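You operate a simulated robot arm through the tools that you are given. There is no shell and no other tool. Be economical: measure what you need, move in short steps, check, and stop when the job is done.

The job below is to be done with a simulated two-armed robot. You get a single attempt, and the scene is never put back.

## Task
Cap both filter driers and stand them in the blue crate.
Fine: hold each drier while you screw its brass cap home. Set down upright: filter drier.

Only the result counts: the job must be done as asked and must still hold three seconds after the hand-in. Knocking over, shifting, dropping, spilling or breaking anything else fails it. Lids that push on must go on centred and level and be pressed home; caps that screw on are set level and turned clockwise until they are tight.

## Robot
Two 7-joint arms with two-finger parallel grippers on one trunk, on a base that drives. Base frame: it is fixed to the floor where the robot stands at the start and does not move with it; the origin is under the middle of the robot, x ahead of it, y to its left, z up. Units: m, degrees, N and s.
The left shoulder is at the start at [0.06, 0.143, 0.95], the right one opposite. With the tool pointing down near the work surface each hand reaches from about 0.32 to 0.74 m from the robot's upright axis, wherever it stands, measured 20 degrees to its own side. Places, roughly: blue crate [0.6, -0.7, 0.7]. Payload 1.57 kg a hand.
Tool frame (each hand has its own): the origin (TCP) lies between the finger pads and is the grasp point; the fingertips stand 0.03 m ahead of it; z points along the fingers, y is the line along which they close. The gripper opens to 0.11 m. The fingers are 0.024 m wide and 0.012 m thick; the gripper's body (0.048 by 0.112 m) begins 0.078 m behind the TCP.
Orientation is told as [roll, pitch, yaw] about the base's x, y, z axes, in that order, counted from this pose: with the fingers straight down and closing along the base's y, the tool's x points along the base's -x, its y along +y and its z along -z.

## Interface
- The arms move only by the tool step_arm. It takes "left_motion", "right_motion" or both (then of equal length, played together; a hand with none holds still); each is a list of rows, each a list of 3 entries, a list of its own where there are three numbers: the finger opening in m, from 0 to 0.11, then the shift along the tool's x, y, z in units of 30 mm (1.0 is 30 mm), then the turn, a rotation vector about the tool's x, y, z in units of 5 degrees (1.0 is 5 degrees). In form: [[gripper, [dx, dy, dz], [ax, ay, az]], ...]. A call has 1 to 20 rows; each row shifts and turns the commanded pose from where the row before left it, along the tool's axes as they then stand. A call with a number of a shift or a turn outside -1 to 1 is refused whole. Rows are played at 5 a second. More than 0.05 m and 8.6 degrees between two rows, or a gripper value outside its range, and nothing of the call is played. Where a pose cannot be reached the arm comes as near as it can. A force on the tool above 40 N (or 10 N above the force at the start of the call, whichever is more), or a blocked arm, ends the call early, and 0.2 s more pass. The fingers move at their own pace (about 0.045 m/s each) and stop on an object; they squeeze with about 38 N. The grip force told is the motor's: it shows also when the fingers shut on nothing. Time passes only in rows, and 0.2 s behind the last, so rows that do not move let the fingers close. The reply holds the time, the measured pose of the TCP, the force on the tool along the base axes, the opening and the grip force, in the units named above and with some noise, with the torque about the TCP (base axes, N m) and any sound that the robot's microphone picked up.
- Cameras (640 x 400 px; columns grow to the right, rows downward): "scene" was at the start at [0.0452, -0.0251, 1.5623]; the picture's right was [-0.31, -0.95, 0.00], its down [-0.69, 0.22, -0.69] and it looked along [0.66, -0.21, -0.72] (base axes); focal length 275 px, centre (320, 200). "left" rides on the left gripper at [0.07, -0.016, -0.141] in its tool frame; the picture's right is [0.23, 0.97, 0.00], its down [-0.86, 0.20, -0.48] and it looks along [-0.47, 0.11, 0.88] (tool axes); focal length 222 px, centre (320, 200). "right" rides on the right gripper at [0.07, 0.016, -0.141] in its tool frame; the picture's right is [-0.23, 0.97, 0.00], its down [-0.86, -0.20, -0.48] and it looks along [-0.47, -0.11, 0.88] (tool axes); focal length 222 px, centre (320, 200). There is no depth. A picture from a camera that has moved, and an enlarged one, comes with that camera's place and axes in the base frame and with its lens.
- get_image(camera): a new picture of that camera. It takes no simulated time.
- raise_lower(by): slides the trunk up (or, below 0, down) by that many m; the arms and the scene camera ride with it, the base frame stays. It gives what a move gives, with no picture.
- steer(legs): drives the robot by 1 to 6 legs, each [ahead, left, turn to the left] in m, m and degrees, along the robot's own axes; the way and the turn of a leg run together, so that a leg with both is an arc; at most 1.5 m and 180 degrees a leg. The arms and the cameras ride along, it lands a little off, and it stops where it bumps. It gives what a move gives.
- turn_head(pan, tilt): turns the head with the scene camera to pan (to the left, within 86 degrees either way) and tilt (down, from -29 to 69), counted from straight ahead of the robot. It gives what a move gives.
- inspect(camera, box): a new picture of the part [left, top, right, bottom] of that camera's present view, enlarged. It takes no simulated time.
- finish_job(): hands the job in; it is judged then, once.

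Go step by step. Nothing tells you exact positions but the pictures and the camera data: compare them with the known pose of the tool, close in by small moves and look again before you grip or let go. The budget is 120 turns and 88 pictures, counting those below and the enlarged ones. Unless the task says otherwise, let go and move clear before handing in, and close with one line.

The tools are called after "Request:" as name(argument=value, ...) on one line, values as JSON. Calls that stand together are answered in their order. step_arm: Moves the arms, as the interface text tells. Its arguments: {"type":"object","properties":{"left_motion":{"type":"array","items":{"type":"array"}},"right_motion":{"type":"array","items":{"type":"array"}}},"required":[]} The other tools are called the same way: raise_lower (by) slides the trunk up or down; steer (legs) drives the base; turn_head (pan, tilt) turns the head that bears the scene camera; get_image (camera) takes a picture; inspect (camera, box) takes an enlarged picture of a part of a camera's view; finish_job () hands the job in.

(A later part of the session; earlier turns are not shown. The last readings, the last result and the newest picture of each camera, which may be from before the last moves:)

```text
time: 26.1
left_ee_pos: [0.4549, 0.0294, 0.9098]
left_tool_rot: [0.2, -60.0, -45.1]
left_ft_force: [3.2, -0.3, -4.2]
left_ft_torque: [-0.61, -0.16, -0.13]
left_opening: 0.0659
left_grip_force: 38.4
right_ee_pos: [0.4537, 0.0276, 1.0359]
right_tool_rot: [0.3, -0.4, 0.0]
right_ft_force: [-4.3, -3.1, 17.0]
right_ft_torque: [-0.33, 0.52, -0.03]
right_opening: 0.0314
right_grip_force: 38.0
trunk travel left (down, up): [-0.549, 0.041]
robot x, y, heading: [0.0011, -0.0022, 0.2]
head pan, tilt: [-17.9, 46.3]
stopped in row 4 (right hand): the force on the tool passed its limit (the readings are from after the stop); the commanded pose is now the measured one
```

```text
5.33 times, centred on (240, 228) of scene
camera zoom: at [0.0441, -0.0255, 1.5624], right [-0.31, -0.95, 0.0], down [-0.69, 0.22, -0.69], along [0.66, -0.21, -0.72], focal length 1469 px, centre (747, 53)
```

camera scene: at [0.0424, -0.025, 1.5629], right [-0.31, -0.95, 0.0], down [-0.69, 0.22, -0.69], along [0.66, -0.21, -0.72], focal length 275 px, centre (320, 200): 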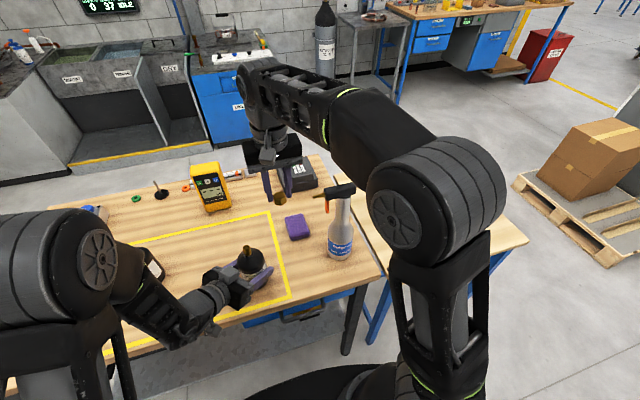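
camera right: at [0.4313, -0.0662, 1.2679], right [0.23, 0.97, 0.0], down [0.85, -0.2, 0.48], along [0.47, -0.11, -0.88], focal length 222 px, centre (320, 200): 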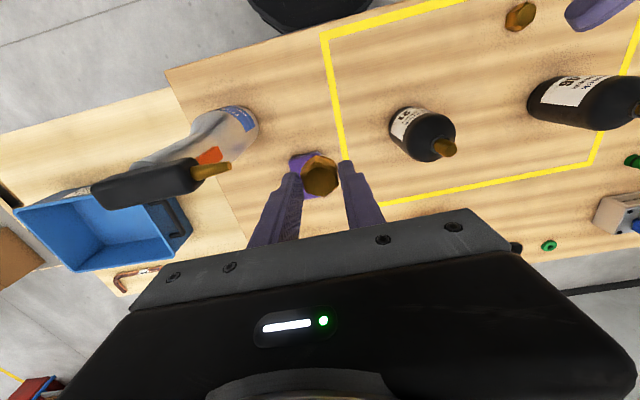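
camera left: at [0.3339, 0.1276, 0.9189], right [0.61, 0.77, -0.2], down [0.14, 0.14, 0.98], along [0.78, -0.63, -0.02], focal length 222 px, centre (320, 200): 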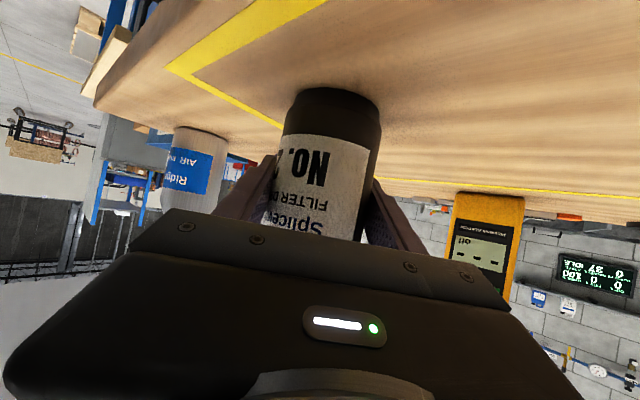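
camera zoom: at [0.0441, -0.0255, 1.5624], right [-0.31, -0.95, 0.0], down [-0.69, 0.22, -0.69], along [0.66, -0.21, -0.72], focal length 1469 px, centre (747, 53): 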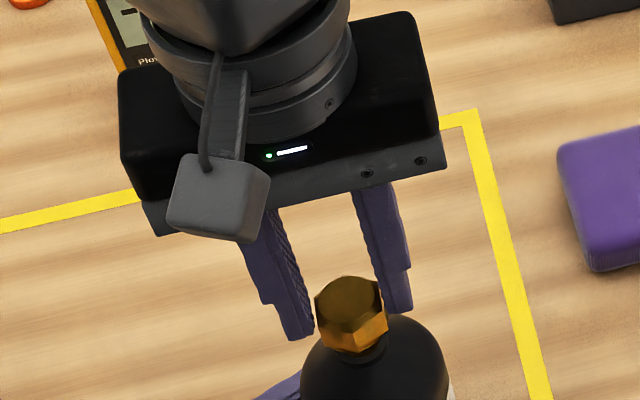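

Contact at 17 N, cap level on the thread. Now turn clockwise 90° with light downward follow.

Request:
step_arm(right_motion=[[0.0, [0, 0, 0.002], [0, 0, 1]], [0.0, [0, 0, 0.002], [0, 0, 1]], [0.0, [0, 0, 0.002], [0, 0, 1]], [0.0, [0, 0, 0.002], [0, 0, 1]], [0.0, [0, 0, 0.002], [0, 0, 1]], [0.0, [0, 0, 0.002], [0, 0, 1]], [0.0, [0, 0, 0.002], [0, 0, 1]], [0.0, [0, 0, 0.002], [0, 0, 1]], [0.0, [0, 0, 0.002], [0, 0, 1]], [0.0, [0, 0, 0.002], [0, 0, 1]], [0.0, [0, 0, 0.002], [0, 0, 1]], [0.0, [0, 0, 0.002], [0, 0, 1]], [0.0, [0, 0, 0.002], [0, 0, 1]], [0.0, [0, 0, 0.002], [0, 0, 1]], [0.0, [0, 0, 0.002], [0, 0, 1]], [0.0, [0, 0, 0.002], [0, 0, 1]], [0.0, [0, 0, 0.002], [0, 0, 1]], [0.0, [0, 0, 0.002], [0, 0, 1]]])

Request:
inspect(camera="scene", box=[180, 190, 300, 265])

```text
time: 29.9
left_ee_pos: [0.4548, 0.0296, 0.9088]
left_tool_rot: [0.2, -60.0, -45.0]
left_ft_force: [10.0, 1.1, -6.1]
left_ft_torque: [-0.26, -0.26, -0.05]
left_opening: 0.066
left_grip_force: 38.0
right_ee_pos: [0.454, 0.0291, 1.0332]
right_tool_rot: [0.4, 0.3, -90.1]
right_ft_force: [-4.8, -1.1, 32.8]
right_ft_torque: [-0.3, 0.23, -0.03]
right_opening: 0.0314
right_grip_force: 38.2
trunk travel left (down, up): [-0.549, 0.041]
robot x, y, heading: [-0.0004, -0.0, 0.0]
head pan, tilt: [-17.9, 46.3]
```

```text
5.33 times, centred on (240, 228) of scene
camera zoom: at [0.0438, -0.0254, 1.5624], right [-0.31, -0.95, 0.0], down [-0.69, 0.22, -0.69], along [0.66, -0.21, -0.72], focal length 1469 px, centre (747, 53)
```

zoom: 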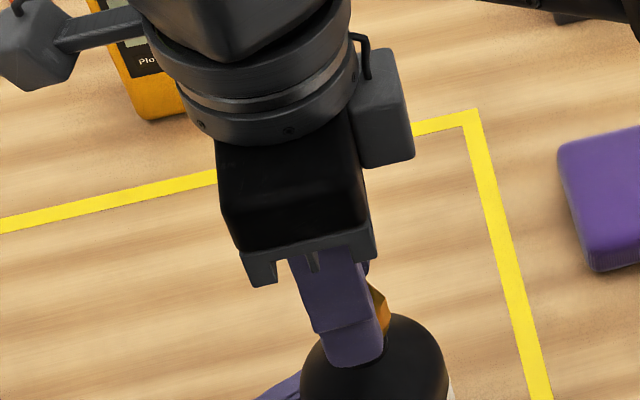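

Request:
step_arm(right_motion=[[0.0, [0, 0, -0.02], [0, 0, 1]], [0.0, [0, 0, 0], [0, 0, 1]], [0.0, [0, 0, 0], [0, 0, 1]], [0.0, [0, 0, 0], [0, 0, 1]], [0.0, [0, 0, 0], [0, 0, 1]], [0.0, [0, 0, 0], [0, 0, 1]], [0.0, [0, 0, 0], [0, 0, 1]], [0.0, [0, 0, 0], [0, 0, 1]], [0.0, [0, 0, 0], [0, 0, 1]], [0.0, [0, 0, 0], [0, 0, 1]], [0.0, [0, 0, 0], [0, 0, 1]], [0.0, [0, 0, 0], [0, 0, 1]]])

```text
time: 32.5
left_ee_pos: [0.4541, 0.0287, 0.9093]
left_tool_rot: [0.2, -59.9, -44.9]
left_ft_force: [1.6, 0.5, 6.5]
left_ft_torque: [0.04, 0.16, -0.01]
left_opening: 0.0662
left_grip_force: 38.2
right_ee_pos: [0.4535, 0.0295, 1.0329]
right_tool_rot: [-0.1, 0.4, -150.1]
right_ft_force: [-2.6, 2.1, 13.1]
right_ft_torque: [-0.08, 0.01, 0.01]
right_opening: 0.0312
right_grip_force: 38.4
trunk travel left (down, up): [-0.549, 0.041]
robot x, y, heading: [0.0017, 0.0004, -0.2]
head pan, tilt: [-17.9, 46.3]
```

The push force drops as it turns, so the thread is drawing the cap down. Continue.

Request:
step_arm(right_motion=[[0.0, [0, 0, 0.001], [0, 0, 1]], [0.0, [0, 0, 0.001], [0, 0, 1]], [0.0, [0, 0, 0.001], [0, 0, 1]], [0.0, [0, 0, 0.001], [0, 0, 1]], [0.0, [0, 0, 0.001], [0, 0, 1]], [0.0, [0, 0, 0.001], [0, 0, 1]], [0.0, [0, 0, 0.001], [0, 0, 1]], [0.0, [0, 0, 0.001], [0, 0, 1]], [0.0, [0, 0, 0.001], [0, 0, 1]], [0.0, [0, 0, 0.001], [0, 0, 1]], [0.0, [0, 0, 0.001], [0, 0, 1]], [0.0, [0, 0, 0.001], [0, 0, 1]]])

Request:
inspect(camera="scene", box=[180, 190, 300, 265])

```text
time: 33.9
left_ee_pos: [0.455, 0.0284, 0.9102]
left_tool_rot: [0.4, -60.0, -45.4]
left_ft_force: [0.2, 2.8, 2.5]
left_ft_torque: [-0.19, 0.34, -0.1]
left_opening: 0.0663
left_grip_force: 38.4
right_ee_pos: [0.4539, 0.0278, 1.034]
right_tool_rot: [-1.0, 1.1, -179.3]
right_ft_force: [-3.9, -0.6, 19.5]
right_ft_torque: [-0.37, 0.52, -0.02]
right_opening: 0.0314
right_grip_force: 38.0
right hand out of reach, approached as far as the arm can: row 6, 7
trunk travel left (down, up): [-0.549, 0.041]
robot x, y, heading: [0.0017, -0.0001, -0.2]
head pan, tilt: [-17.9, 46.3]
stopped in row 7 (right hand): the force on the tool passed its limit (the readings are from after the stop); the commanded pose is now the measured one
```

```text
5.33 times, centred on (240, 228) of scene
camera zoom: at [0.043, -0.0249, 1.5625], right [-0.31, -0.95, 0.0], down [-0.69, 0.22, -0.69], along [0.66, -0.21, -0.72], focal length 1469 px, centre (747, 53)
```

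zoom: 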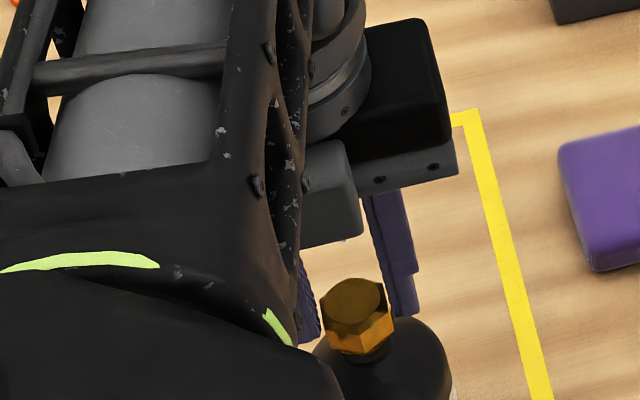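

The wrist limit is near −180°. I open, and turn the hand back for a fresh grip.

Request:
step_arm(right_motion=[[0.06, [0, 0, 0], [0, 0, 0]], [0.06, [0, 0, 0], [0, 0, 0]], [0.06, [0, 0, 0], [0, 0, -1]], [0.06, [0, 0, 0], [0, 0, -1]], [0.06, [0, 0, 0], [0, 0, -1]], [0.06, [0, 0, 0], [0, 0, -1]], [0.06, [0, 0, 0], [0, 0, -1]], [0.06, [0, 0, 0], [0, 0, -1]], [0.06, [0, 0, 0], [0, 0, -1]], [0.06, [0, 0, 0], [0, 0, -1]], [0.06, [0, 0, 0], [0, 0, -1]], [0.06, [0, 0, 0], [0, 0, -1]], [0.06, [0, 0, 0], [0, 0, -1]], [0.06, [0, 0, 0], [0, 0, -1]], [0.06, [0, 0, 0], [0, 0, -1]], [0.06, [0, 0, 0], [0, 0, -1]], [0.06, [0, 0, 0], [0, 0, -1]], [0.06, [0, 0, 0], [0, 0, -1]], [0.06, [0, 0, 0], [0, 0, -1]], [0.06, [0, 0, 0], [0, 0, -1]]])

Request:
inspect(camera="right", box=[240, 130, 400, 230])

```text
time: 38.1
left_ee_pos: [0.4565, 0.0283, 0.9089]
left_tool_rot: [0.3, -60.0, -45.4]
left_ft_force: [3.1, 0.9, 16.6]
left_ft_torque: [-0.52, -0.19, 0.13]
left_opening: 0.0662
left_grip_force: 38.0
right_ee_pos: [0.4535, 0.0265, 1.0316]
right_tool_rot: [0.9, 1.2, -89.2]
right_ft_force: [0.7, -0.7, 0.4]
right_ft_torque: [-0.03, -0.01, -0.01]
right_opening: 0.0601
right_grip_force: 0.1
trunk travel left (down, up): [-0.549, 0.041]
robot x, y, heading: [-0.0013, -0.0022, -0.3]
head pan, tilt: [-17.9, 46.3]
```

```text
4.00 times, centred on (320, 180) of right
camera zoom: at [0.4671, 0.0943, 1.1733], right [0.98, -0.21, 0.01], down [-0.2, -0.87, 0.46], along [-0.09, -0.45, -0.89], focal length 888 px, centre (320, 280)
```

zoom: 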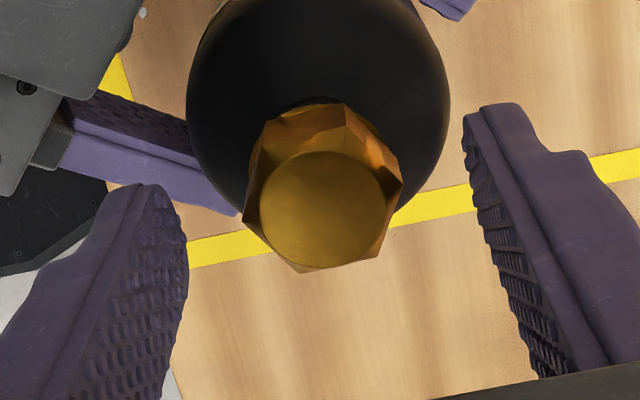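

The cap stays on the thread, level. I straighten the small tilt, centre, and keep turning the open hand back to about +60°.

Request:
step_arm(left_motion=[[0.0, [-0.04, 0, -0.023], [0, 0, 0]], [0.0, [0, 0, 0], [0, 0, 0]], [0.0, [0, 0, 0], [0, 0, 0]], [0.0, [0, 0, 0], [0, 0, 0]], [0.0, [0, 0, 0], [0, 0, 0]], [0.0, [0, 0, 0], [0, 0, 0]], [0.0, [0, 0, 0], [0, 0, 0]], [0.0, [0, 0, 0], [0, 0, 0]], [0.0, [0, 0, 0], [0, 0, 0]], [0.0, [0, 0, 0], [0, 0, 0]], [0.0, [0, 0, 0], [0, 0, 0]], [0.0, [0, 0, 0], [0, 0, 0]], [0.0, [0, 0, 0], [0, 0, 0]], [0.0, [0, 0, 0], [0, 0, 0]], [0.0, [0, 0, 0], [0, 0, 0]], [0.0, [0, 0, 0], [0, 0, 0]], [0.0, [0, 0, 0], [0, 0, 0]], [0.0, [0, 0, 0], [0, 0, 0]], [0.0, [0, 0, 0], [0, 0, 0]], [0.0, [0, 0, 0], [0, 0, 0]]], right_motion=[[0.06, [0.08, 0.03, 0], [0.18, -0.24, 0]], [0.06, [0, 0, 0], [0, 0, -1]], [0.06, [0, 0, 0], [0, 0, -1]], [0.06, [0, 0, 0], [0, 0, -1]], [0.06, [0, 0, 0], [0, 0, -1]], [0.06, [0, 0, 0], [0, 0, -1]], [0.06, [0, 0, 0], [0, 0, -1]], [0.06, [0, 0, 0], [0, 0, -1]], [0.06, [0, 0, 0], [0, 0, -1]], [0.06, [0, 0, 0], [0, 0, -1]], [0.06, [0, 0, 0], [0, 0, -1]], [0.06, [0, 0, 0], [0, 0, -1]], [0.06, [0, 0, 0], [0, 0, -1]], [0.06, [0, 0, 0], [0, 0, -1]], [0.06, [0, 0, 0], [0, 0, -1]], [0.06, [0, 0, 0], [0, 0, -1]], [0.06, [0, 0, 0], [0, 0, -1]], [0.06, [0, 0, 0], [0, 0, -1]], [0.06, [0, 0, 0], [0, 0, -1]], [0.06, [0, 0, 0], [0, 0, -1]]])

Request:
step_arm(right_motion=[[0.06, [0, 0, 0], [0, 0, -1]], [0.06, [0, 0, 0], [0, 0, -1]], [0.06, [0, 0, 0], [0, 0, -1]], [0.06, [0, 0, 0], [0, 0, -1]], [0.06, [0, 0, 0], [0, 0, -1]], [0.06, [0, 0, 0], [0, 0, -1]], [0.06, [0, 0, 0], [0, 0, -1]], [0.06, [0, 0, 0], [0, 0, -1]], [0.06, [0, 0, 0], [0, 0, -1]], [0.06, [0, 0, 0], [0, 0, -1]], [0.06, [0, 0, 0], [0, 0, -1]], [0.06, [0, 0, 0], [0, 0, 0]]])

Request:
inspect(camera="right", box=[240, 130, 400, 230])

```text
time: 42.3
left_ee_pos: [0.4564, 0.0285, 0.9105]
left_tool_rot: [0.2, -59.9, -45.3]
left_ft_force: [0.0, 0.9, -4.8]
left_ft_torque: [-0.04, -0.01, 0.0]
left_opening: 0.0664
left_grip_force: 38.2
right_ee_pos: [0.4551, 0.0299, 1.03]
right_tool_rot: [-0.2, 0.0, 5.8]
right_ft_force: [-0.5, 0.4, 0.5]
right_ft_torque: [-0.01, -0.04, 0.02]
right_opening: 0.0599
right_grip_force: 0.0
trunk travel left (down, up): [-0.549, 0.041]
robot x, y, heading: [0.0049, -0.0012, -0.1]
head pan, tilt: [-17.9, 46.3]
```

```text
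time: 44.9
left_ee_pos: [0.4555, 0.0271, 0.9096]
left_tool_rot: [0.3, -59.9, -45.3]
left_ft_force: [0.3, 0.7, -5.7]
left_ft_torque: [0.0, 0.0, -0.01]
left_opening: 0.0663
left_grip_force: 38.0
right_ee_pos: [0.4541, 0.0298, 1.0293]
right_tool_rot: [-0.1, 0.2, 60.9]
right_ft_force: [-0.8, 0.2, -0.5]
right_ft_torque: [0.02, 0.0, 0.01]
right_opening: 0.0602
right_grip_force: 0.0
trunk travel left (down, up): [-0.549, 0.041]
robot x, y, heading: [-0.0019, -0.0009, 0.2]
head pan, tilt: [-17.9, 46.3]
```

```text
4.00 times, centred on (320, 180) of right
camera zoom: at [0.4073, -0.022, 1.1712], right [-0.74, 0.67, 0.0], down [0.59, 0.65, 0.48], along [0.32, 0.35, -0.88], focal length 888 px, centre (320, 280)
```

zoom: 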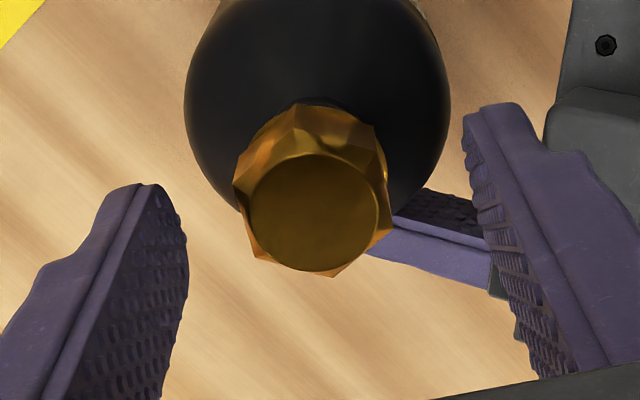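

Flats are lined up with the fingers again. Regrip and turn clockwise.

Request:
step_arm(right_motion=[[0.06, [0, 0, -0.1], [0, 0, 0]], [0.0, [0, 0, 0], [0, 0, 0]], [0.0, [0, 0, 0], [0, 0, 0]], [0.0, [0, 0, 0.1], [0, 0, 0]], [0.0, [0, 0, 0.002], [0, 0, 1]], [0.0, [0, 0, 0.002], [0, 0, 1]], [0.0, [0, 0, 0.002], [0, 0, 1]], [0.0, [0, 0, 0.002], [0, 0, 1]], [0.0, [0, 0, 0.002], [0, 0, 1]], [0.0, [0, 0, 0.002], [0, 0, 1]], [0.0, [0, 0, 0.002], [0, 0, 1]], [0.0, [0, 0, 0.002], [0, 0, 1]], [0.0, [0, 0, 0.002], [0, 0, 1]], [0.0, [0, 0, 0.002], [0, 0, 1]], [0.0, [0, 0, 0.002], [0, 0, 1]], [0.0, [0, 0, 0.002], [0, 0, 1]], [0.0, [0, 0, 0.002], [0, 0, 1]], [0.0, [0, 0, 0.002], [0, 0, 1]], [0.0, [0, 0, 0.002], [0, 0, 1]], [0.0, [0, 0, 0.002], [0, 0, 1]]])

Request:
step_arm(right_motion=[[0.0, [0, 0, 0.002], [0, 0, 1]], [0.0, [0, 0, 0.002], [0, 0, 1]], [0.0, [0, 0, 0.002], [0, 0, 1]], [0.0, [0, 0, 0.002], [0, 0, 1]], [0.0, [0, 0, 0.002], [0, 0, 1]], [0.0, [0, 0, 0.002], [0, 0, 1]], [0.0, [0, 0, 0.002], [0, 0, 1]], [0.0, [0, 0, 0.002], [0, 0, 1]], [0.0, [0, 0, 0.002], [0, 0, 1]], [0.0, [0, 0, 0.002], [0, 0, 1]], [0.0, [0, 0, 0.002], [0, 0, 1]], [0.0, [0, 0, 0.002], [0, 0, 1]], [0.0, [0, 0, 0.002], [0, 0, 1]], [0.0, [0, 0, 0.002], [0, 0, 1]], [0.0, [0, 0, 0.002], [0, 0, 1]], [0.0, [0, 0, 0.002], [0, 0, 1]], [0.0, [0, 0, 0.002], [0, 0, 1]], [0.0, [0, 0, 0.002], [0, 0, 1]], [0.0, [0, 0, 0.002], [0, 0, 1]], [0.0, [0, 0, 0.002], [0, 0, 1]]])

```text
time: 49.1
left_ee_pos: [0.4563, 0.0294, 0.9081]
left_tool_rot: [0.3, -59.6, -45.2]
left_ft_force: [1.9, 3.5, -24.1]
left_ft_torque: [-0.21, 0.3, 0.05]
left_opening: 0.0663
left_grip_force: 37.6
right_ee_pos: [0.4561, 0.028, 1.0293]
right_tool_rot: [-0.2, -0.2, -19.4]
right_ft_force: [-3.2, -1.7, 23.4]
right_ft_torque: [0.04, 0.1, 0.0]
right_opening: 0.0314
right_grip_force: 37.3
trunk travel left (down, up): [-0.549, 0.041]
robot x, y, heading: [-0.0021, 0.0029, 0.2]
head pan, tilt: [-17.9, 46.3]
```

```text
time: 53.3
left_ee_pos: [0.4555, 0.0292, 0.9105]
left_tool_rot: [0.4, -59.8, -45.4]
left_ft_force: [13.3, 6.8, -22.1]
left_ft_torque: [0.17, 0.79, 0.03]
left_opening: 0.0659
left_grip_force: 37.9
right_ee_pos: [0.4543, 0.0306, 1.0269]
right_tool_rot: [0.0, -0.1, -119.4]
right_ft_force: [-15.5, -4.5, 32.7]
right_ft_torque: [-0.18, 0.71, 0.04]
right_opening: 0.0311
right_grip_force: 38.7
trunk travel left (down, up): [-0.549, 0.041]
robot x, y, heading: [0.0008, 0.0006, 0.1]
head pan, tilt: [-17.9, 46.3]
```

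Thread keeps drawing down with no tightening torque yet. Release and turn back for another pass, this time to +120°.

Request:
step_arm(right_motion=[[0.06, [0, 0, 0], [0, 0, 0]], [0.06, [0, 0, 0], [0, 0, 0]], [0.06, [0, 0, 0], [0, 0, -1]], [0.06, [0, 0, 0], [0, 0, -1]], [0.06, [0, 0, 0], [0, 0, -1]], [0.06, [0, 0, 0], [0, 0, -1]], [0.06, [0, 0, 0], [0, 0, -1]], [0.06, [0, 0, 0], [0, 0, -1]], [0.06, [0, 0, 0], [0, 0, -1]], [0.06, [0, 0, 0], [0, 0, -1]], [0.06, [0, 0, 0], [0, 0, -1]], [0.06, [0, 0, 0], [0, 0, -1]], [0.06, [0, 0, 0], [0, 0, -1]], [0.06, [0, 0, 0], [0, 0, -1]], [0.06, [0, 0, 0], [0, 0, -1]], [0.06, [0, 0, 0], [0, 0, -1]], [0.06, [0, 0, 0], [0, 0, -1]], [0.06, [0, 0, 0], [0, 0, -1]], [0.06, [0, 0, 0], [0, 0, -1]], [0.06, [0, 0, 0], [0, 0, -1]]])

Request:
step_arm(right_motion=[[0.06, [0, 0, 0], [0, 0, -1]], [0.06, [0, 0, 0], [0, 0, -1]], [0.06, [0, 0, 0], [0, 0, -1]], [0.06, [0, 0, 0], [0, 0, -1]], [0.06, [0, 0, 0], [0, 0, -1]], [0.06, [0, 0, 0], [0, 0, -1]], [0.06, [0, 0, 0], [0, 0, 0]]])

Request:
inspect(camera="scene", box=[160, 180, 320, 280])

Request:
inspect(camera="right", box=[240, 130, 400, 230])

```text
time: 57.5
left_ee_pos: [0.4545, 0.0282, 0.9102]
left_tool_rot: [0.3, -59.9, -45.4]
left_ft_force: [0.2, -0.7, -1.9]
left_ft_torque: [0.0, -0.01, -0.01]
left_opening: 0.0659
left_grip_force: 38.0
right_ee_pos: [0.4546, 0.0288, 1.0268]
right_tool_rot: [-0.1, -0.2, -29.1]
right_ft_force: [-0.1, 0.1, -0.3]
right_ft_torque: [-0.01, 0.03, 0.02]
right_opening: 0.0602
right_grip_force: 0.1
trunk travel left (down, up): [-0.549, 0.041]
robot x, y, heading: [-0.0013, 0.0018, -0.2]
head pan, tilt: [-17.9, 46.3]
```

```text
time: 59.1
left_ee_pos: [0.4551, 0.0289, 0.9105]
left_tool_rot: [0.3, -60.0, -45.4]
left_ft_force: [0.5, 0.0, -2.1]
left_ft_torque: [0.06, -0.03, -0.04]
left_opening: 0.0663
left_grip_force: 37.9
right_ee_pos: [0.4546, 0.0283, 1.0272]
right_tool_rot: [-0.2, -0.1, 0.7]
right_ft_force: [-0.4, -0.1, 0.0]
right_ft_torque: [-0.02, -0.01, -0.02]
right_opening: 0.0599
right_grip_force: 0.1
trunk travel left (down, up): [-0.549, 0.041]
robot x, y, heading: [0.0035, -0.0011, 0.1]
head pan, tilt: [-17.9, 46.3]
```

```text
4.00 times, centred on (240, 230) of scene
camera zoom: at [0.0454, -0.0253, 1.5623], right [-0.31, -0.95, 0.0], down [-0.69, 0.22, -0.69], along [0.66, -0.21, -0.72], focal length 1102 px, centre (640, 80)
```

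zoom: 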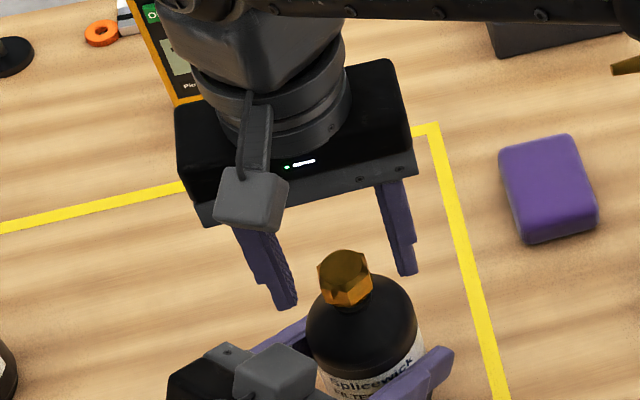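

```text
4.00 times, centred on (320, 180) of right
camera zoom: at [0.3854, 0.0443, 1.1671], right [0.21, 0.98, 0.0], down [0.86, -0.19, 0.48], along [0.47, -0.1, -0.88], focal length 888 px, centre (320, 280)
```

zoom: 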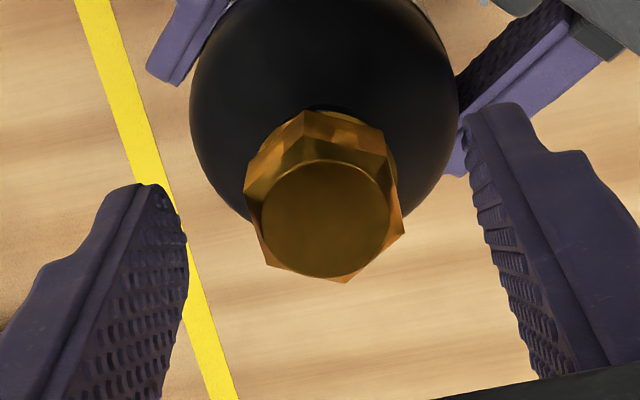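

Request:
step_arm(right_motion=[[0.06, [0, 0, 0], [0, 0, -1]], [0.06, [0, 0, 0], [0, 0, -1]], [0.06, [0, 0, 0], [0, 0, -1]], [0.06, [0, 0, 0], [0, 0, -1]], [0.06, [0, 0, 0], [0, 0, -1]], [0.06, [0, 0, 0], [0, 0, -1]], [0.06, [0, 0, 0], [0, 0, -1]], [0.06, [0, 0, 0], [0, 0, -1]], [0.06, [0, 0, 0], [0, 0, -1]], [0.06, [0, 0, 0], [0, 0, -1]], [0.06, [0, 0, 0], [0, 0, -1]], [0.06, [0, 0, 0], [0, 0, -1]], [0.06, [0, 0, 0], [0, 0, -1]], [0.06, [0, 0, 0], [0, 0, -1]], [0.06, [0, 0, 0], [0, 0, -1]], [0.06, [0, 0, 0], [0, 0, -1]], [0.06, [0, 0, 0], [0, 0, -1]], [0.06, [0, 0, 0], [0, 0, -1]], [0.06, [0, 0, 0], [0, 0, -1]], [0.06, [0, 0, 0], [0, 0, -1]]])

Request:
step_arm(right_motion=[[0.06, [0, 0, 0], [0, 0, -1]], [0.06, [0, 0, 0], [0, 0, -1]], [0.06, [0, 0, 0], [0, 0, -1]], [0.06, [0, 0, 0], [0, 0, -1]], [0.0, [0, 0, 0], [0, 0, 0]], [0.0, [0, 0, 0], [0, 0, 0]], [0.0, [0, 0, 0], [0, 0, 0]], [0.0, [0, 0, 0], [0, 0, 0]]])

Request:
get_image(camera="scene")

```text
time: 63.3
left_ee_pos: [0.4558, 0.0278, 0.9097]
left_tool_rot: [0.2, -59.9, -45.5]
left_ft_force: [-0.2, -0.8, -1.2]
left_ft_torque: [0.05, 0.02, 0.0]
left_opening: 0.0659
left_grip_force: 37.9
right_ee_pos: [0.4558, 0.0294, 1.0262]
right_tool_rot: [0.0, 0.2, 100.8]
right_ft_force: [-0.5, 0.6, 0.1]
right_ft_torque: [0.02, 0.0, 0.0]
right_opening: 0.0599
right_grip_force: 0.2
trunk travel left (down, up): [-0.549, 0.041]
robot x, y, heading: [0.0011, 0.0031, 0.1]
head pan, tilt: [-17.9, 46.3]
```

```text
time: 65.1
left_ee_pos: [0.4556, 0.0295, 0.9107]
left_tool_rot: [0.3, -60.0, -45.4]
left_ft_force: [-0.4, -0.3, -1.5]
left_ft_torque: [0.07, -0.04, 0.03]
left_opening: 0.066
left_grip_force: 38.0
right_ee_pos: [0.455, 0.0295, 1.0275]
right_tool_rot: [0.0, 0.1, 120.7]
right_ft_force: [1.2, 0.4, 0.8]
right_ft_torque: [0.04, -0.06, 0.03]
right_opening: 0.0313
right_grip_force: 34.7
trunk travel left (down, up): [-0.549, 0.041]
robot x, y, heading: [-0.0029, -0.0025, -0.1]
head pan, tilt: [-17.9, 46.3]
```

```text
47 pictures are left
camera scene: at [0.0454, -0.0253, 1.5623], right [-0.31, -0.95, 0.0], down [-0.69, 0.22, -0.69], along [0.66, -0.21, -0.72], focal length 275 px, centre (320, 200)
```

scene: 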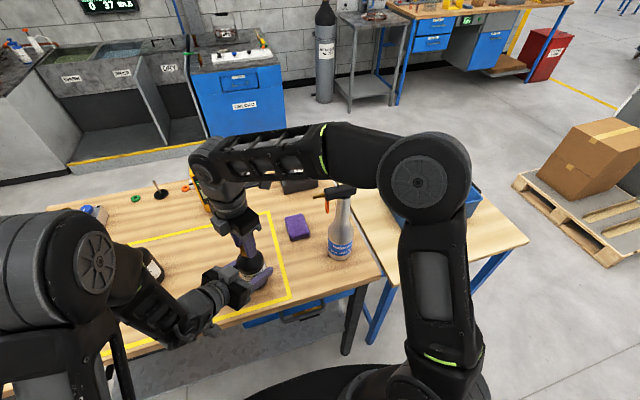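

+120° is reachable and the grip is fresh. Turn clockwise with light follow-down, watching the torque.

Request:
step_arm(right_motion=[[0.0, [0, 0, 0.05], [0, 0, 1]], [0.0, [0, 0, 0.001], [0, 0, 1]], [0.0, [0, 0, 0.001], [0, 0, 1]], [0.0, [0, 0, 0.001], [0, 0, 1]], [0.0, [0, 0, 0.001], [0, 0, 1]], [0.0, [0, 0, 0.001], [0, 0, 1]], [0.0, [0, 0, 0.001], [0, 0, 1]], [0.0, [0, 0, 0.001], [0, 0, 1]], [0.0, [0, 0, 0.001], [0, 0, 1]], [0.0, [0, 0, 0.001], [0, 0, 1]], [0.0, [0, 0, 0.001], [0, 0, 1]], [0.0, [0, 0, 0.001], [0, 0, 1]], [0.0, [0, 0, 0.001], [0, 0, 1]], [0.0, [0, 0, 0.001], [0, 0, 1]], [0.0, [0, 0, 0.001], [0, 0, 1]], [0.0, [0, 0, 0.001], [0, 0, 1]], [0.0, [0, 0, 0.001], [0, 0, 1]], [0.0, [0, 0, 0.001], [0, 0, 1]], [0.0, [0, 0, 0.001], [0, 0, 1]], [0.0, [0, 0, 0.001], [0, 0, 1]]])

Request:
step_arm(right_motion=[[0.0, [0, 0, 0.001], [0, 0, 1]], [0.0, [0, 0, 0.001], [0, 0, 1]], [0.0, [0, 0, 0.001], [0, 0, 1]], [0.0, [0, 0, 0.001], [0, 0, 1]], [0.0, [0, 0, 0.001], [0, 0, 1]], [0.0, [0, 0, 0.001], [0, 0, 1]], [0.0, [0, 0, 0.001], [0, 0, 1]], [0.0, [0, 0, 0.001], [0, 0, 1]], [0.0, [0, 0, 0.001], [0, 0, 1]], [0.0, [0, 0, 0.001], [0, 0, 1]], [0.0, [0, 0, 0.001], [0, 0, 1]], [0.0, [0, 0, 0.001], [0, 0, 1]], [0.0, [0, 0, 0.001], [0, 0, 1]], [0.0, [0, 0, 0.001], [0, 0, 1]], [0.0, [0, 0, 0.001], [0, 0, 1]], [0.0, [0, 0, 0.001], [0, 0, 1]], [0.0, [0, 0, 0.001], [0, 0, 1]], [0.0, [0, 0, 0.001], [0, 0, 1]], [0.0, [0, 0, 0.001], [0, 0, 1]], [0.0, [0, 0, 0.001], [0, 0, 1]]])

```text
time: 69.3
left_ee_pos: [0.4552, 0.0284, 0.911]
left_tool_rot: [0.3, -59.9, -45.4]
left_ft_force: [4.2, -2.3, -2.4]
left_ft_torque: [0.25, 0.21, -0.69]
left_opening: 0.0663
left_grip_force: 37.6
right_ee_pos: [0.4557, 0.0297, 1.0261]
right_tool_rot: [-0.1, -0.1, 20.5]
right_ft_force: [-2.9, 1.9, 0.5]
right_ft_torque: [0.09, 0.12, 0.68]
right_opening: 0.0293
right_grip_force: 37.9
trunk travel left (down, up): [-0.549, 0.041]
robot x, y, heading: [0.0014, -0.0015, -0.2]
head pan, tilt: [-17.9, 46.3]
```

```text
time: 73.5
left_ee_pos: [0.4556, 0.0286, 0.9098]
left_tool_rot: [0.4, -59.8, -45.2]
left_ft_force: [3.4, 2.6, -0.4]
left_ft_torque: [-0.05, 0.52, -0.23]
left_opening: 0.066
left_grip_force: 37.8
right_ee_pos: [0.456, 0.0288, 1.0258]
right_tool_rot: [-0.1, -0.2, -79.4]
right_ft_force: [-4.5, -2.0, 0.8]
right_ft_torque: [-0.07, 0.13, 0.25]
right_opening: 0.0297
right_grip_force: 37.8
trunk travel left (down, up): [-0.549, 0.041]
robot x, y, heading: [0.0006, -0.0005, 0.1]
head pan, tilt: [-17.9, 46.3]
```

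Torque rose to about 0.7 N m and the fingers slipped round, so the cap may be tight. I look closely.

Request:
step_arm(right_motion=[[0.06, [0, 0, 0], [0, 0, 0]], [0.06, [0, 0, 0], [0, 0, 0]], [0.06, [0, 0, 0], [0, 0, 0]]])

Request:
inspect(camera="right", box=[240, 130, 400, 230])

Request:
inspect(camera="scene", box=[180, 200, 300, 275])

Request:
get_image(camera="left")

```text
time: 74.3
left_ee_pos: [0.4552, 0.0274, 0.9104]
left_tool_rot: [0.2, -59.8, -45.4]
left_ft_force: [1.2, 2.2, -0.1]
left_ft_torque: [0.27, -0.02, -0.02]
left_opening: 0.0659
left_grip_force: 38.5
right_ee_pos: [0.4562, 0.0299, 1.0261]
right_tool_rot: [0.0, -0.2, -79.4]
right_ft_force: [-0.2, -0.2, 0.5]
right_ft_torque: [-0.01, 0.0, 0.02]
right_opening: 0.0601
right_grip_force: 0.1
trunk travel left (down, up): [-0.549, 0.041]
robot x, y, heading: [-0.0053, 0.0014, -0.3]
head pan, tilt: [-17.9, 46.3]
```

```text
4.00 times, centred on (320, 180) of right
camera zoom: at [0.4591, 0.1012, 1.166], right [1.0, -0.04, 0.0], down [-0.04, -0.88, 0.48], along [-0.02, -0.48, -0.88], focal length 888 px, centre (320, 280)
```

zoom: 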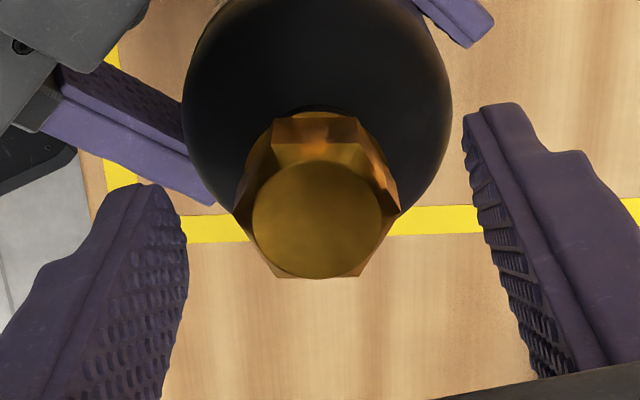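

```text
5.33 times, centred on (240, 238) of scene
camera zoom: at [0.0454, -0.0249, 1.5623], right [-0.31, -0.95, 0.0], down [-0.69, 0.22, -0.69], along [0.66, -0.21, -0.72], focal length 1469 px, centre (747, 0)
```

zoom: 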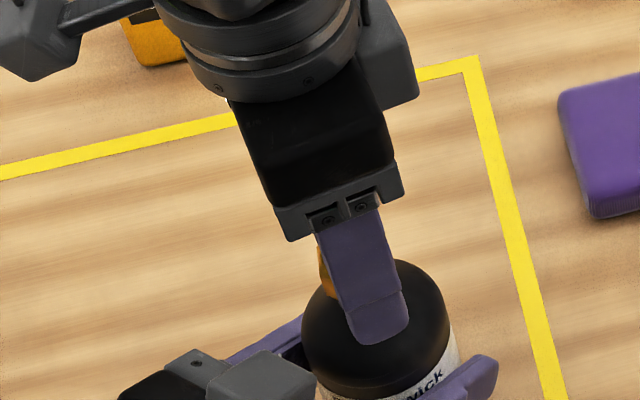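

```text
44 pictures are left
camera left: at [0.3341, 0.1287, 0.9216], right [0.61, 0.77, -0.19], down [0.15, 0.13, 0.98], along [0.78, -0.63, -0.04], focal length 222 px, centre (320, 200)
```

left: 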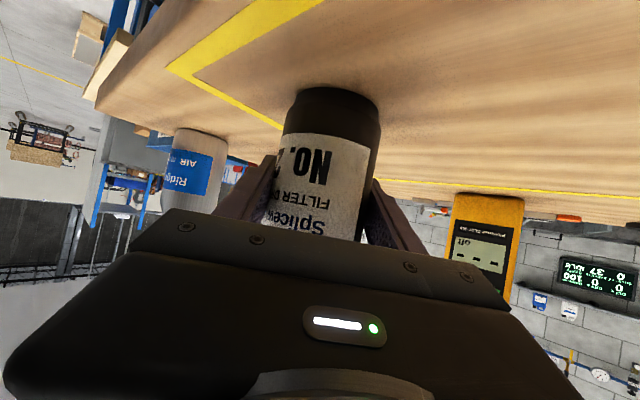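

The drier has not turned in the left hand. To check tightness I regrip on flats and turn a little, watching the torque build from the start.

Request:
step_arm(right_motion=[[0.06, [0, 0, 0], [0, 0, -1]], [0.06, [0, 0, 0], [0, 0, -1]], [0.06, [0, 0, 0], [0, 0, -1]], [0.06, [0, 0, 0], [0, 0, -1]], [0.06, [0, 0, 0], [0, 0, -1]], [0.06, [0, 0, 0], [0, 0, -1]], [0.0, [0, 0, 0], [0, 0, 0]], [0.0, [0, 0, 0], [0, 0, 0]], [0.0, [0, 0, 0], [0, 0, 0]], [0.0, [0, 0, 0], [0, 0, 0]]])

Request:
step_arm(right_motion=[[0.0, [0, 0, 0], [0, 0, 1]], [0.0, [0, 0, 0], [0, 0, 1]]])

Request:
step_arm(right_motion=[[0.0, [0, 0, 0], [0, 0, 1]], [0.0, [0, 0, 0], [0, 0, 1]]])

Request:
inspect(camera="right", box=[240, 130, 400, 230])

```text
time: 76.5
left_ee_pos: [0.4563, 0.0278, 0.9109]
left_tool_rot: [0.2, -59.9, -45.2]
left_ft_force: [4.9, 2.9, -2.2]
left_ft_torque: [-0.47, 0.71, -0.09]
left_opening: 0.0663
left_grip_force: 38.1
right_ee_pos: [0.4556, 0.0287, 1.0268]
right_tool_rot: [-0.1, -0.1, -49.2]
right_ft_force: [-6.1, -4.5, 0.7]
right_ft_torque: [0.0, 0.01, 0.09]
right_opening: 0.0305
right_grip_force: 34.7
trunk travel left (down, up): [-0.549, 0.041]
robot x, y, heading: [0.0011, -0.0022, 0.1]
head pan, tilt: [-17.9, 46.3]
```

```text
time: 77.1
left_ee_pos: [0.4565, 0.0291, 0.9095]
left_tool_rot: [0.4, -59.8, -45.3]
left_ft_force: [9.0, 7.7, -6.5]
left_ft_torque: [-0.85, 0.34, -0.86]
left_opening: 0.066
left_grip_force: 38.1
right_ee_pos: [0.4561, 0.0281, 1.0265]
right_tool_rot: [-0.1, -0.2, -59.4]
right_ft_force: [-8.4, -12.9, 11.0]
right_ft_torque: [-0.6, 0.45, 0.75]
right_opening: 0.0311
right_grip_force: 37.6
trunk travel left (down, up): [-0.549, 0.041]
robot x, y, heading: [-0.0011, -0.0023, -0.0]
head pan, tilt: [-17.9, 46.3]
```

```text
time: 77.7
left_ee_pos: [0.4555, 0.03, 0.9098]
left_tool_rot: [0.3, -59.9, -45.4]
left_ft_force: [5.8, 9.8, -2.1]
left_ft_torque: [-0.1, 0.27, -0.52]
left_opening: 0.0664
left_grip_force: 38.4
right_ee_pos: [0.455, 0.0306, 1.0263]
right_tool_rot: [-0.2, 0.0, -69.4]
right_ft_force: [-7.2, -6.7, 2.5]
right_ft_torque: [-0.45, 0.34, 0.52]
right_opening: 0.031
right_grip_force: 38.0
trunk travel left (down, up): [-0.549, 0.041]
robot x, y, heading: [0.0015, 0.0015, 0.1]
head pan, tilt: [-17.9, 46.3]
```

```text
4.00 times, centred on (320, 180) of right
camera zoom: at [0.4468, 0.101, 1.1659], right [0.99, 0.13, 0.0], down [0.11, -0.87, 0.48], along [0.06, -0.48, -0.88], focal length 888 px, centre (320, 280)
```

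zoom: 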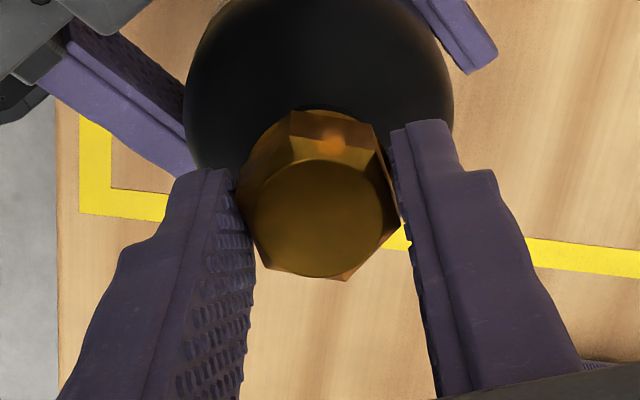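

Torque jumps straight to 0.75 N m and the cap no longer turns: cap A is tight. I release with the right hand, lift clear and return it to yaw 0.

Request:
step_arm(right_motion=[[0.06, [0, 0, 0], [0, 0, 0]], [0.06, [0, 0, 0], [0, 0, 0]], [0.06, [0, 0, -0.6], [0, 0, 0]], [0.06, [0, 0, -0.8], [0, 0, 0]], [0.06, [0, 0, -0.8], [0, 0, -1]], [0.06, [0, 0, -0.8], [0, 0, -1]], [0.06, [0, 0, 0], [0, 0, -1]], [0.06, [0, 0, 0], [0, 0, -1]], [0.06, [0, 0, 0], [0, 0, -1]], [0.06, [0, 0, 0], [0, 0, -1]], [0.06, [0, 0, 0], [0, 0, -1]], [0.06, [0, 0, 0], [0, 0, -1]], [0.06, [0, 0, 0], [0, 0, -1]], [0.06, [0, 0, 0], [0, 0, -1]], [0.06, [0, 0, 0], [0, 0, -1]], [0.06, [0, 0, 0], [0, 0, -1]], [0.06, [0, 0, 0], [0, 0, -1]], [0.06, [0, 0, 0], [0, 0, -0.9]]])

Request:
inspect(camera="scene", box=[160, 180, 320, 280])

Request:
inspect(camera="right", box=[240, 60, 480, 210])

```text
time: 81.5
left_ee_pos: [0.4557, 0.0294, 0.9103]
left_tool_rot: [0.3, -59.8, -45.4]
left_ft_force: [-1.6, -1.4, -1.4]
left_ft_torque: [0.07, 0.0, 0.01]
left_opening: 0.0662
left_grip_force: 38.1
right_ee_pos: [0.4555, 0.03, 1.1163]
right_tool_rot: [-0.2, -0.1, 0.2]
right_ft_force: [-0.2, 0.6, 0.1]
right_ft_torque: [-0.03, -0.04, -0.04]
right_opening: 0.0599
right_grip_force: 0.0
trunk travel left (down, up): [-0.549, 0.041]
robot x, y, heading: [0.0012, -0.0023, 0.3]
head pan, tilt: [-17.9, 46.3]
```

```text
4.00 times, centred on (240, 230) of scene
camera zoom: at [0.0452, -0.0253, 1.5623], right [-0.31, -0.95, 0.0], down [-0.69, 0.22, -0.69], along [0.66, -0.21, -0.72], focal length 1102 px, centre (640, 80)
```

zoom: 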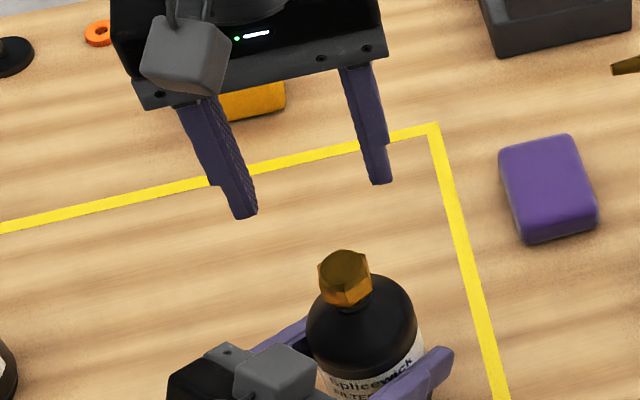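

```text
2.67 times, centred on (360, 135) of right
camera zoom: at [0.3857, 0.046, 1.2562], right [0.22, 0.97, 0.0], down [0.86, -0.19, 0.48], along [0.47, -0.11, -0.88], focal length 592 px, centre (213, 373)
```

zoom: 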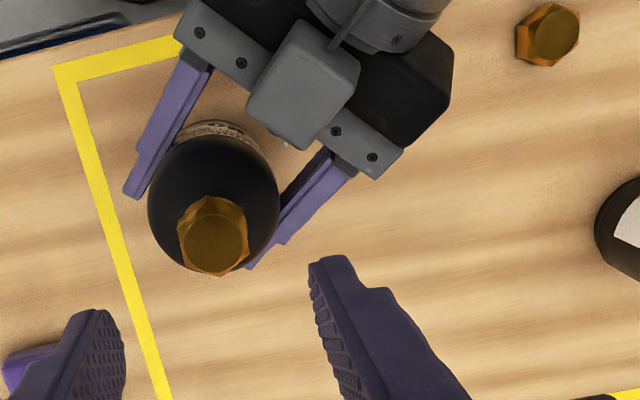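

Cap A is seated level on the collar, and cap B lies untouched. The left hand carries drier 21 to a parking spot around (0.58, 0.10) while the right hand keeps clear.

Request:
step_arm(left_motion=[[0.0, [-0.145, 0, -0.083], [0, 0, 0]], [0.0, [-0.145, 0, -0.083], [0, 0, 0]], [0.0, [0, 0, 0], [0, 0, 0]], [0.0, [0, 0, 0], [0, 0, 0]], [0.0, [-0.105, 0.774, 0.18], [0, 0, 0]], [0.0, [-0.105, 0.774, 0.18], [0, 0, 0]], [0.0, [-0.105, 0.774, 0.18], [0, 0, 0]], [0.0, [-0.105, 0.774, 0.18], [0, 0, 0]], [0.0, [-0.105, 0.774, 0.18], [0, 0, 0]], [0.0, [-0.105, 0.774, 0.18], [0, 0, 0]], [0.0, [0, 0, 0], [0, 0, 0]], [0.0, [0, 0, 0], [0, 0, 0]]], right_motion=[[0.06, [0, -0.9, 0], [0, 0, 0]], [0.06, [0, -0.9, 0], [0, 0, 0]], [0.06, [0, -0.9, 0], [0, 0, 0]], [0.06, [0, -0.9, 0], [0, 0, 0]], [0.06, [0, 0, 0], [0, 0, 0]], [0.06, [0, 0, 0], [0, 0, 0]], [0.06, [0, 0, 0], [0, 0, 0]], [0.06, [0, 0, 0], [0, 0, 0]], [0.06, [0, 0, 0], [0, 0, 0]], [0.06, [0, 0, 0], [0, 0, 0]], [0.06, [0, 0, 0], [0, 0, 0]], [0.06, [0, 0, 0], [0, 0, 0]]])

```text
time: 84.1
left_ee_pos: [0.5807, 0.0995, 0.919]
left_tool_rot: [0.2, -59.9, -45.3]
left_ft_force: [-0.4, 0.0, -4.9]
left_ft_torque: [-0.04, 0.03, -0.01]
left_opening: 0.066
left_grip_force: 38.0
right_ee_pos: [0.4536, -0.0789, 1.1167]
right_tool_rot: [-0.2, 0.0, 0.2]
right_ft_force: [0.0, -0.7, 1.1]
right_ft_torque: [0.01, -0.01, 0.0]
right_opening: 0.0597
right_grip_force: 0.1
trunk travel left (down, up): [-0.549, 0.041]
robot x, y, heading: [0.0021, -0.0008, 0.1]
head pan, tilt: [-17.9, 46.3]
```

Request:
step_arm(left_motion=[[0.0, [0.08, 0, 0.046], [0, 0, 0]], [0.0, [0.08, 0, 0.046], [0, 0, 0]], [0.0, [0.08, 0, 0.046], [0, 0, 0]], [0.0, [0.03, 0, 0.017], [0, 0, 0]], [0.0, [0, 0, 0], [0, 0, 0]], [0.0, [0, 0, 0], [0, 0, 0]]])

Request:
get_image(camera="left")

```text
time: 85.5
left_ee_pos: [0.5806, 0.0992, 0.9108]
left_tool_rot: [0.3, -60.0, -45.2]
left_ft_force: [-0.6, -0.9, -3.1]
left_ft_torque: [0.13, -0.03, 0.01]
left_opening: 0.0662
left_grip_force: 37.8
right_ee_pos: [0.4538, -0.0781, 1.1174]
right_tool_rot: [-0.1, 0.0, 0.2]
right_ft_force: [1.0, 0.8, 0.2]
right_ft_torque: [0.01, 0.01, 0.01]
right_opening: 0.0601
right_grip_force: 0.0
trunk travel left (down, up): [-0.549, 0.041]
robot x, y, heading: [0.0002, 0.0016, -0.1]
head pan, tilt: [-17.9, 46.3]
```

```text
40 pictures are left
camera left: at [0.4592, 0.1994, 0.9216], right [0.61, 0.77, -0.19], down [0.15, 0.13, 0.98], along [0.78, -0.63, -0.04], focal length 222 px, centre (320, 200)
```

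left: 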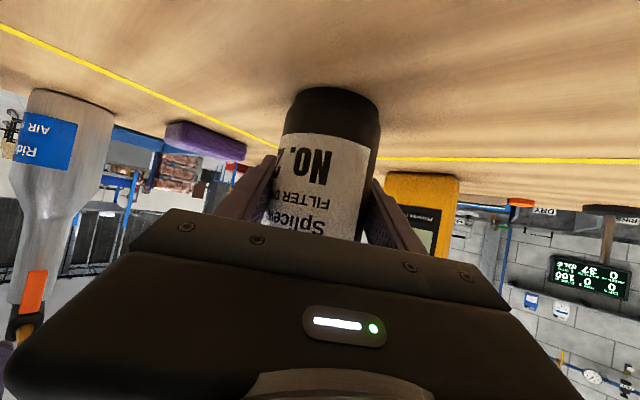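

Request:
step_arm(left_motion=[[0.0, [0.02, 0, 0.012], [0, 0, 0]], [0.11, [0, 0, 0], [0, 0, 0]], [0.11, [0, 0, 0], [0, 0, 0]], [0.11, [0, 0, 0], [0, 0, 0]], [0.11, [0, 0, -0.4], [0, 0, 0]], [0.11, [0, 0, -0.9], [0, 0, 0]], [0.11, [0, 0, -0.9], [0, 0, 0]], [0.11, [0, 0, -0.9], [0, 0, 0]], [0.11, [0, 0, -0.9], [0, 0, 0]], [0.11, [-0.866, 0, -0.5], [0, 0, 0]], [0.11, [-0.866, 0, -0.5], [0, 0, 0]], [0.11, [-0.866, 0, -0.5], [0, 0, 0]], [0.11, [-0.866, 0, -0.5], [0, 0, 0]], [0.11, [-0.866, 0, -0.5], [0, 0, 0]]])

Request:
step_arm(left_motion=[[0.11, [0.519, 0.565, -0.898], [0, 0, 0]], [0.11, [0.519, 0.565, -0.898], [0, 0, 0]], [0.11, [0.519, 0.565, -0.898], [0, 0, 0]], [0.11, [0.519, 0.565, -0.898], [0, 0, 0]], [0.11, [0.519, 0.565, -0.898], [0, 0, 0]], [0.11, [0.519, 0.565, -0.898], [0, 0, 0]], [0.11, [0.519, 0.565, -0.898], [0, 0, 0]], [0.11, [0.519, 0.565, -0.898], [0, 0, 0]]])

Request:
get_image(camera="scene")

```text
time: 88.5
left_ee_pos: [0.5071, 0.1747, 1.1198]
left_tool_rot: [0.4, -59.9, -45.3]
left_ft_force: [-0.1, -0.7, -0.1]
left_ft_torque: [0.0, -0.03, 0.01]
left_opening: 0.1098
left_grip_force: 0.1
right_ee_pos: [0.4527, -0.0803, 1.1178]
right_tool_rot: [-0.1, 0.0, 0.3]
right_ft_force: [-0.1, 0.1, -0.1]
right_ft_torque: [0.01, 0.02, 0.0]
right_opening: 0.0598
right_grip_force: 0.1
trunk travel left (down, up): [-0.549, 0.041]
robot x, y, heading: [-0.0021, 0.0022, 0.3]
head pan, tilt: [-17.9, 46.3]
```

```text
time: 90.3
left_ee_pos: [0.4274, 0.4347, 1.1205]
left_tool_rot: [-0.2, -59.7, -45.2]
left_ft_force: [0.0, -0.4, 0.7]
left_ft_torque: [0.02, 0.04, 0.01]
left_opening: 0.11
left_grip_force: 0.0
left hand out of reach, approached as far as the arm can: row 8
right_ee_pos: [0.4536, -0.0786, 1.1159]
right_tool_rot: [-0.2, 0.1, 0.2]
right_ft_force: [-0.4, -0.2, 0.1]
right_ft_torque: [0.02, 0.0, -0.01]
right_opening: 0.0599
right_grip_force: 0.1
trunk travel left (down, up): [-0.549, 0.041]
robot x, y, heading: [0.0028, -0.0032, 0.0]
head pan, tilt: [-17.9, 46.3]
```

```text
39 pictures are left
camera scene: at [0.0452, -0.0249, 1.5623], right [-0.31, -0.95, 0.0], down [-0.69, 0.22, -0.69], along [0.66, -0.21, -0.72], focal length 275 px, centre (320, 200)
```

scene: 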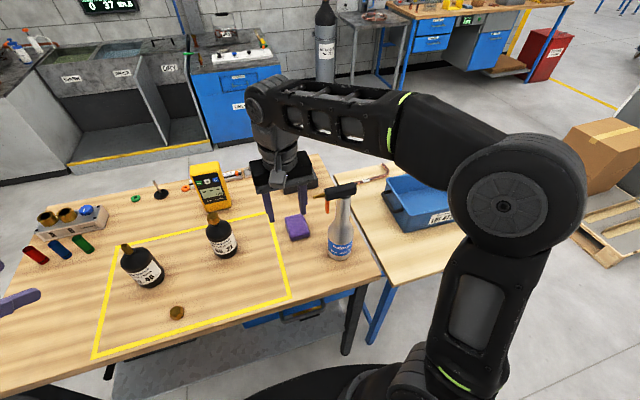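

Drier 21 stands upright in its parking spot. The right hand goes over cap B.

Request:
step_arm(right_motion=[[0.07, [0.0875, 0.868, 0.32], [0, 0, 0]], [0.07, [0.0875, 0.868, 0.32], [0, 0, 0]], [0.07, [0.0875, 0.868, 0.32], [0, 0, 0]], [0.07, [0.0875, 0.868, 0.32], [0, 0, 0]], [0.07, [0.0875, 0.868, 0.32], [0, 0, 0]], [0.07, [0.0875, 0.868, 0.32], [0, 0, 0]], [0.07, [0.0875, 0.868, 0.32], [0, 0, 0]], [0.07, [0.0875, 0.868, 0.32], [0, 0, 0]], [0.07, [0.0875, 0.868, 0.32], [0, 0, 0]], [0.07, [0.0875, 0.868, 0.32], [0, 0, 0]], [0.07, [0.0875, 0.868, 0.32], [0, 0, 0]], [0.07, [0.0875, 0.868, 0.32], [0, 0, 0]], [0.07, [0, 0, 0.8], [0, 0, 0]], [0.07, [0, 0, 0], [0, 0, 0]]])

Request:
inspect(camera="right", box=[220, 100, 420, 225])

```text
time: 93.3
left_ee_pos: [0.426, 0.4346, 1.12]
left_tool_rot: [0.0, -59.8, -45.1]
left_ft_force: [0.3, -0.1, 0.6]
left_ft_torque: [0.01, 0.03, 0.01]
left_opening: 0.1101
left_grip_force: 0.1
right_ee_pos: [0.422, 0.2325, 0.9753]
right_tool_rot: [-0.2, -0.1, 0.3]
right_ft_force: [-0.1, 0.5, 0.0]
right_ft_torque: [0.02, -0.03, 0.02]
right_opening: 0.07
right_grip_force: 0.0
trunk travel left (down, up): [-0.549, 0.041]
robot x, y, heading: [-0.0019, -0.0015, -0.1]
head pan, tilt: [-17.9, 46.3]
```

```text
3.20 times, centred on (320, 162) of right
camera zoom: at [0.3531, 0.2491, 1.1153], right [0.22, 0.97, 0.0], down [0.86, -0.2, 0.48], along [0.47, -0.11, -0.88], focal length 711 px, centre (320, 320)
```

zoom: 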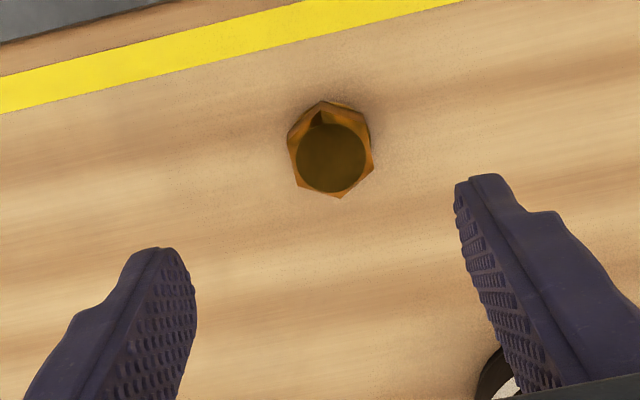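

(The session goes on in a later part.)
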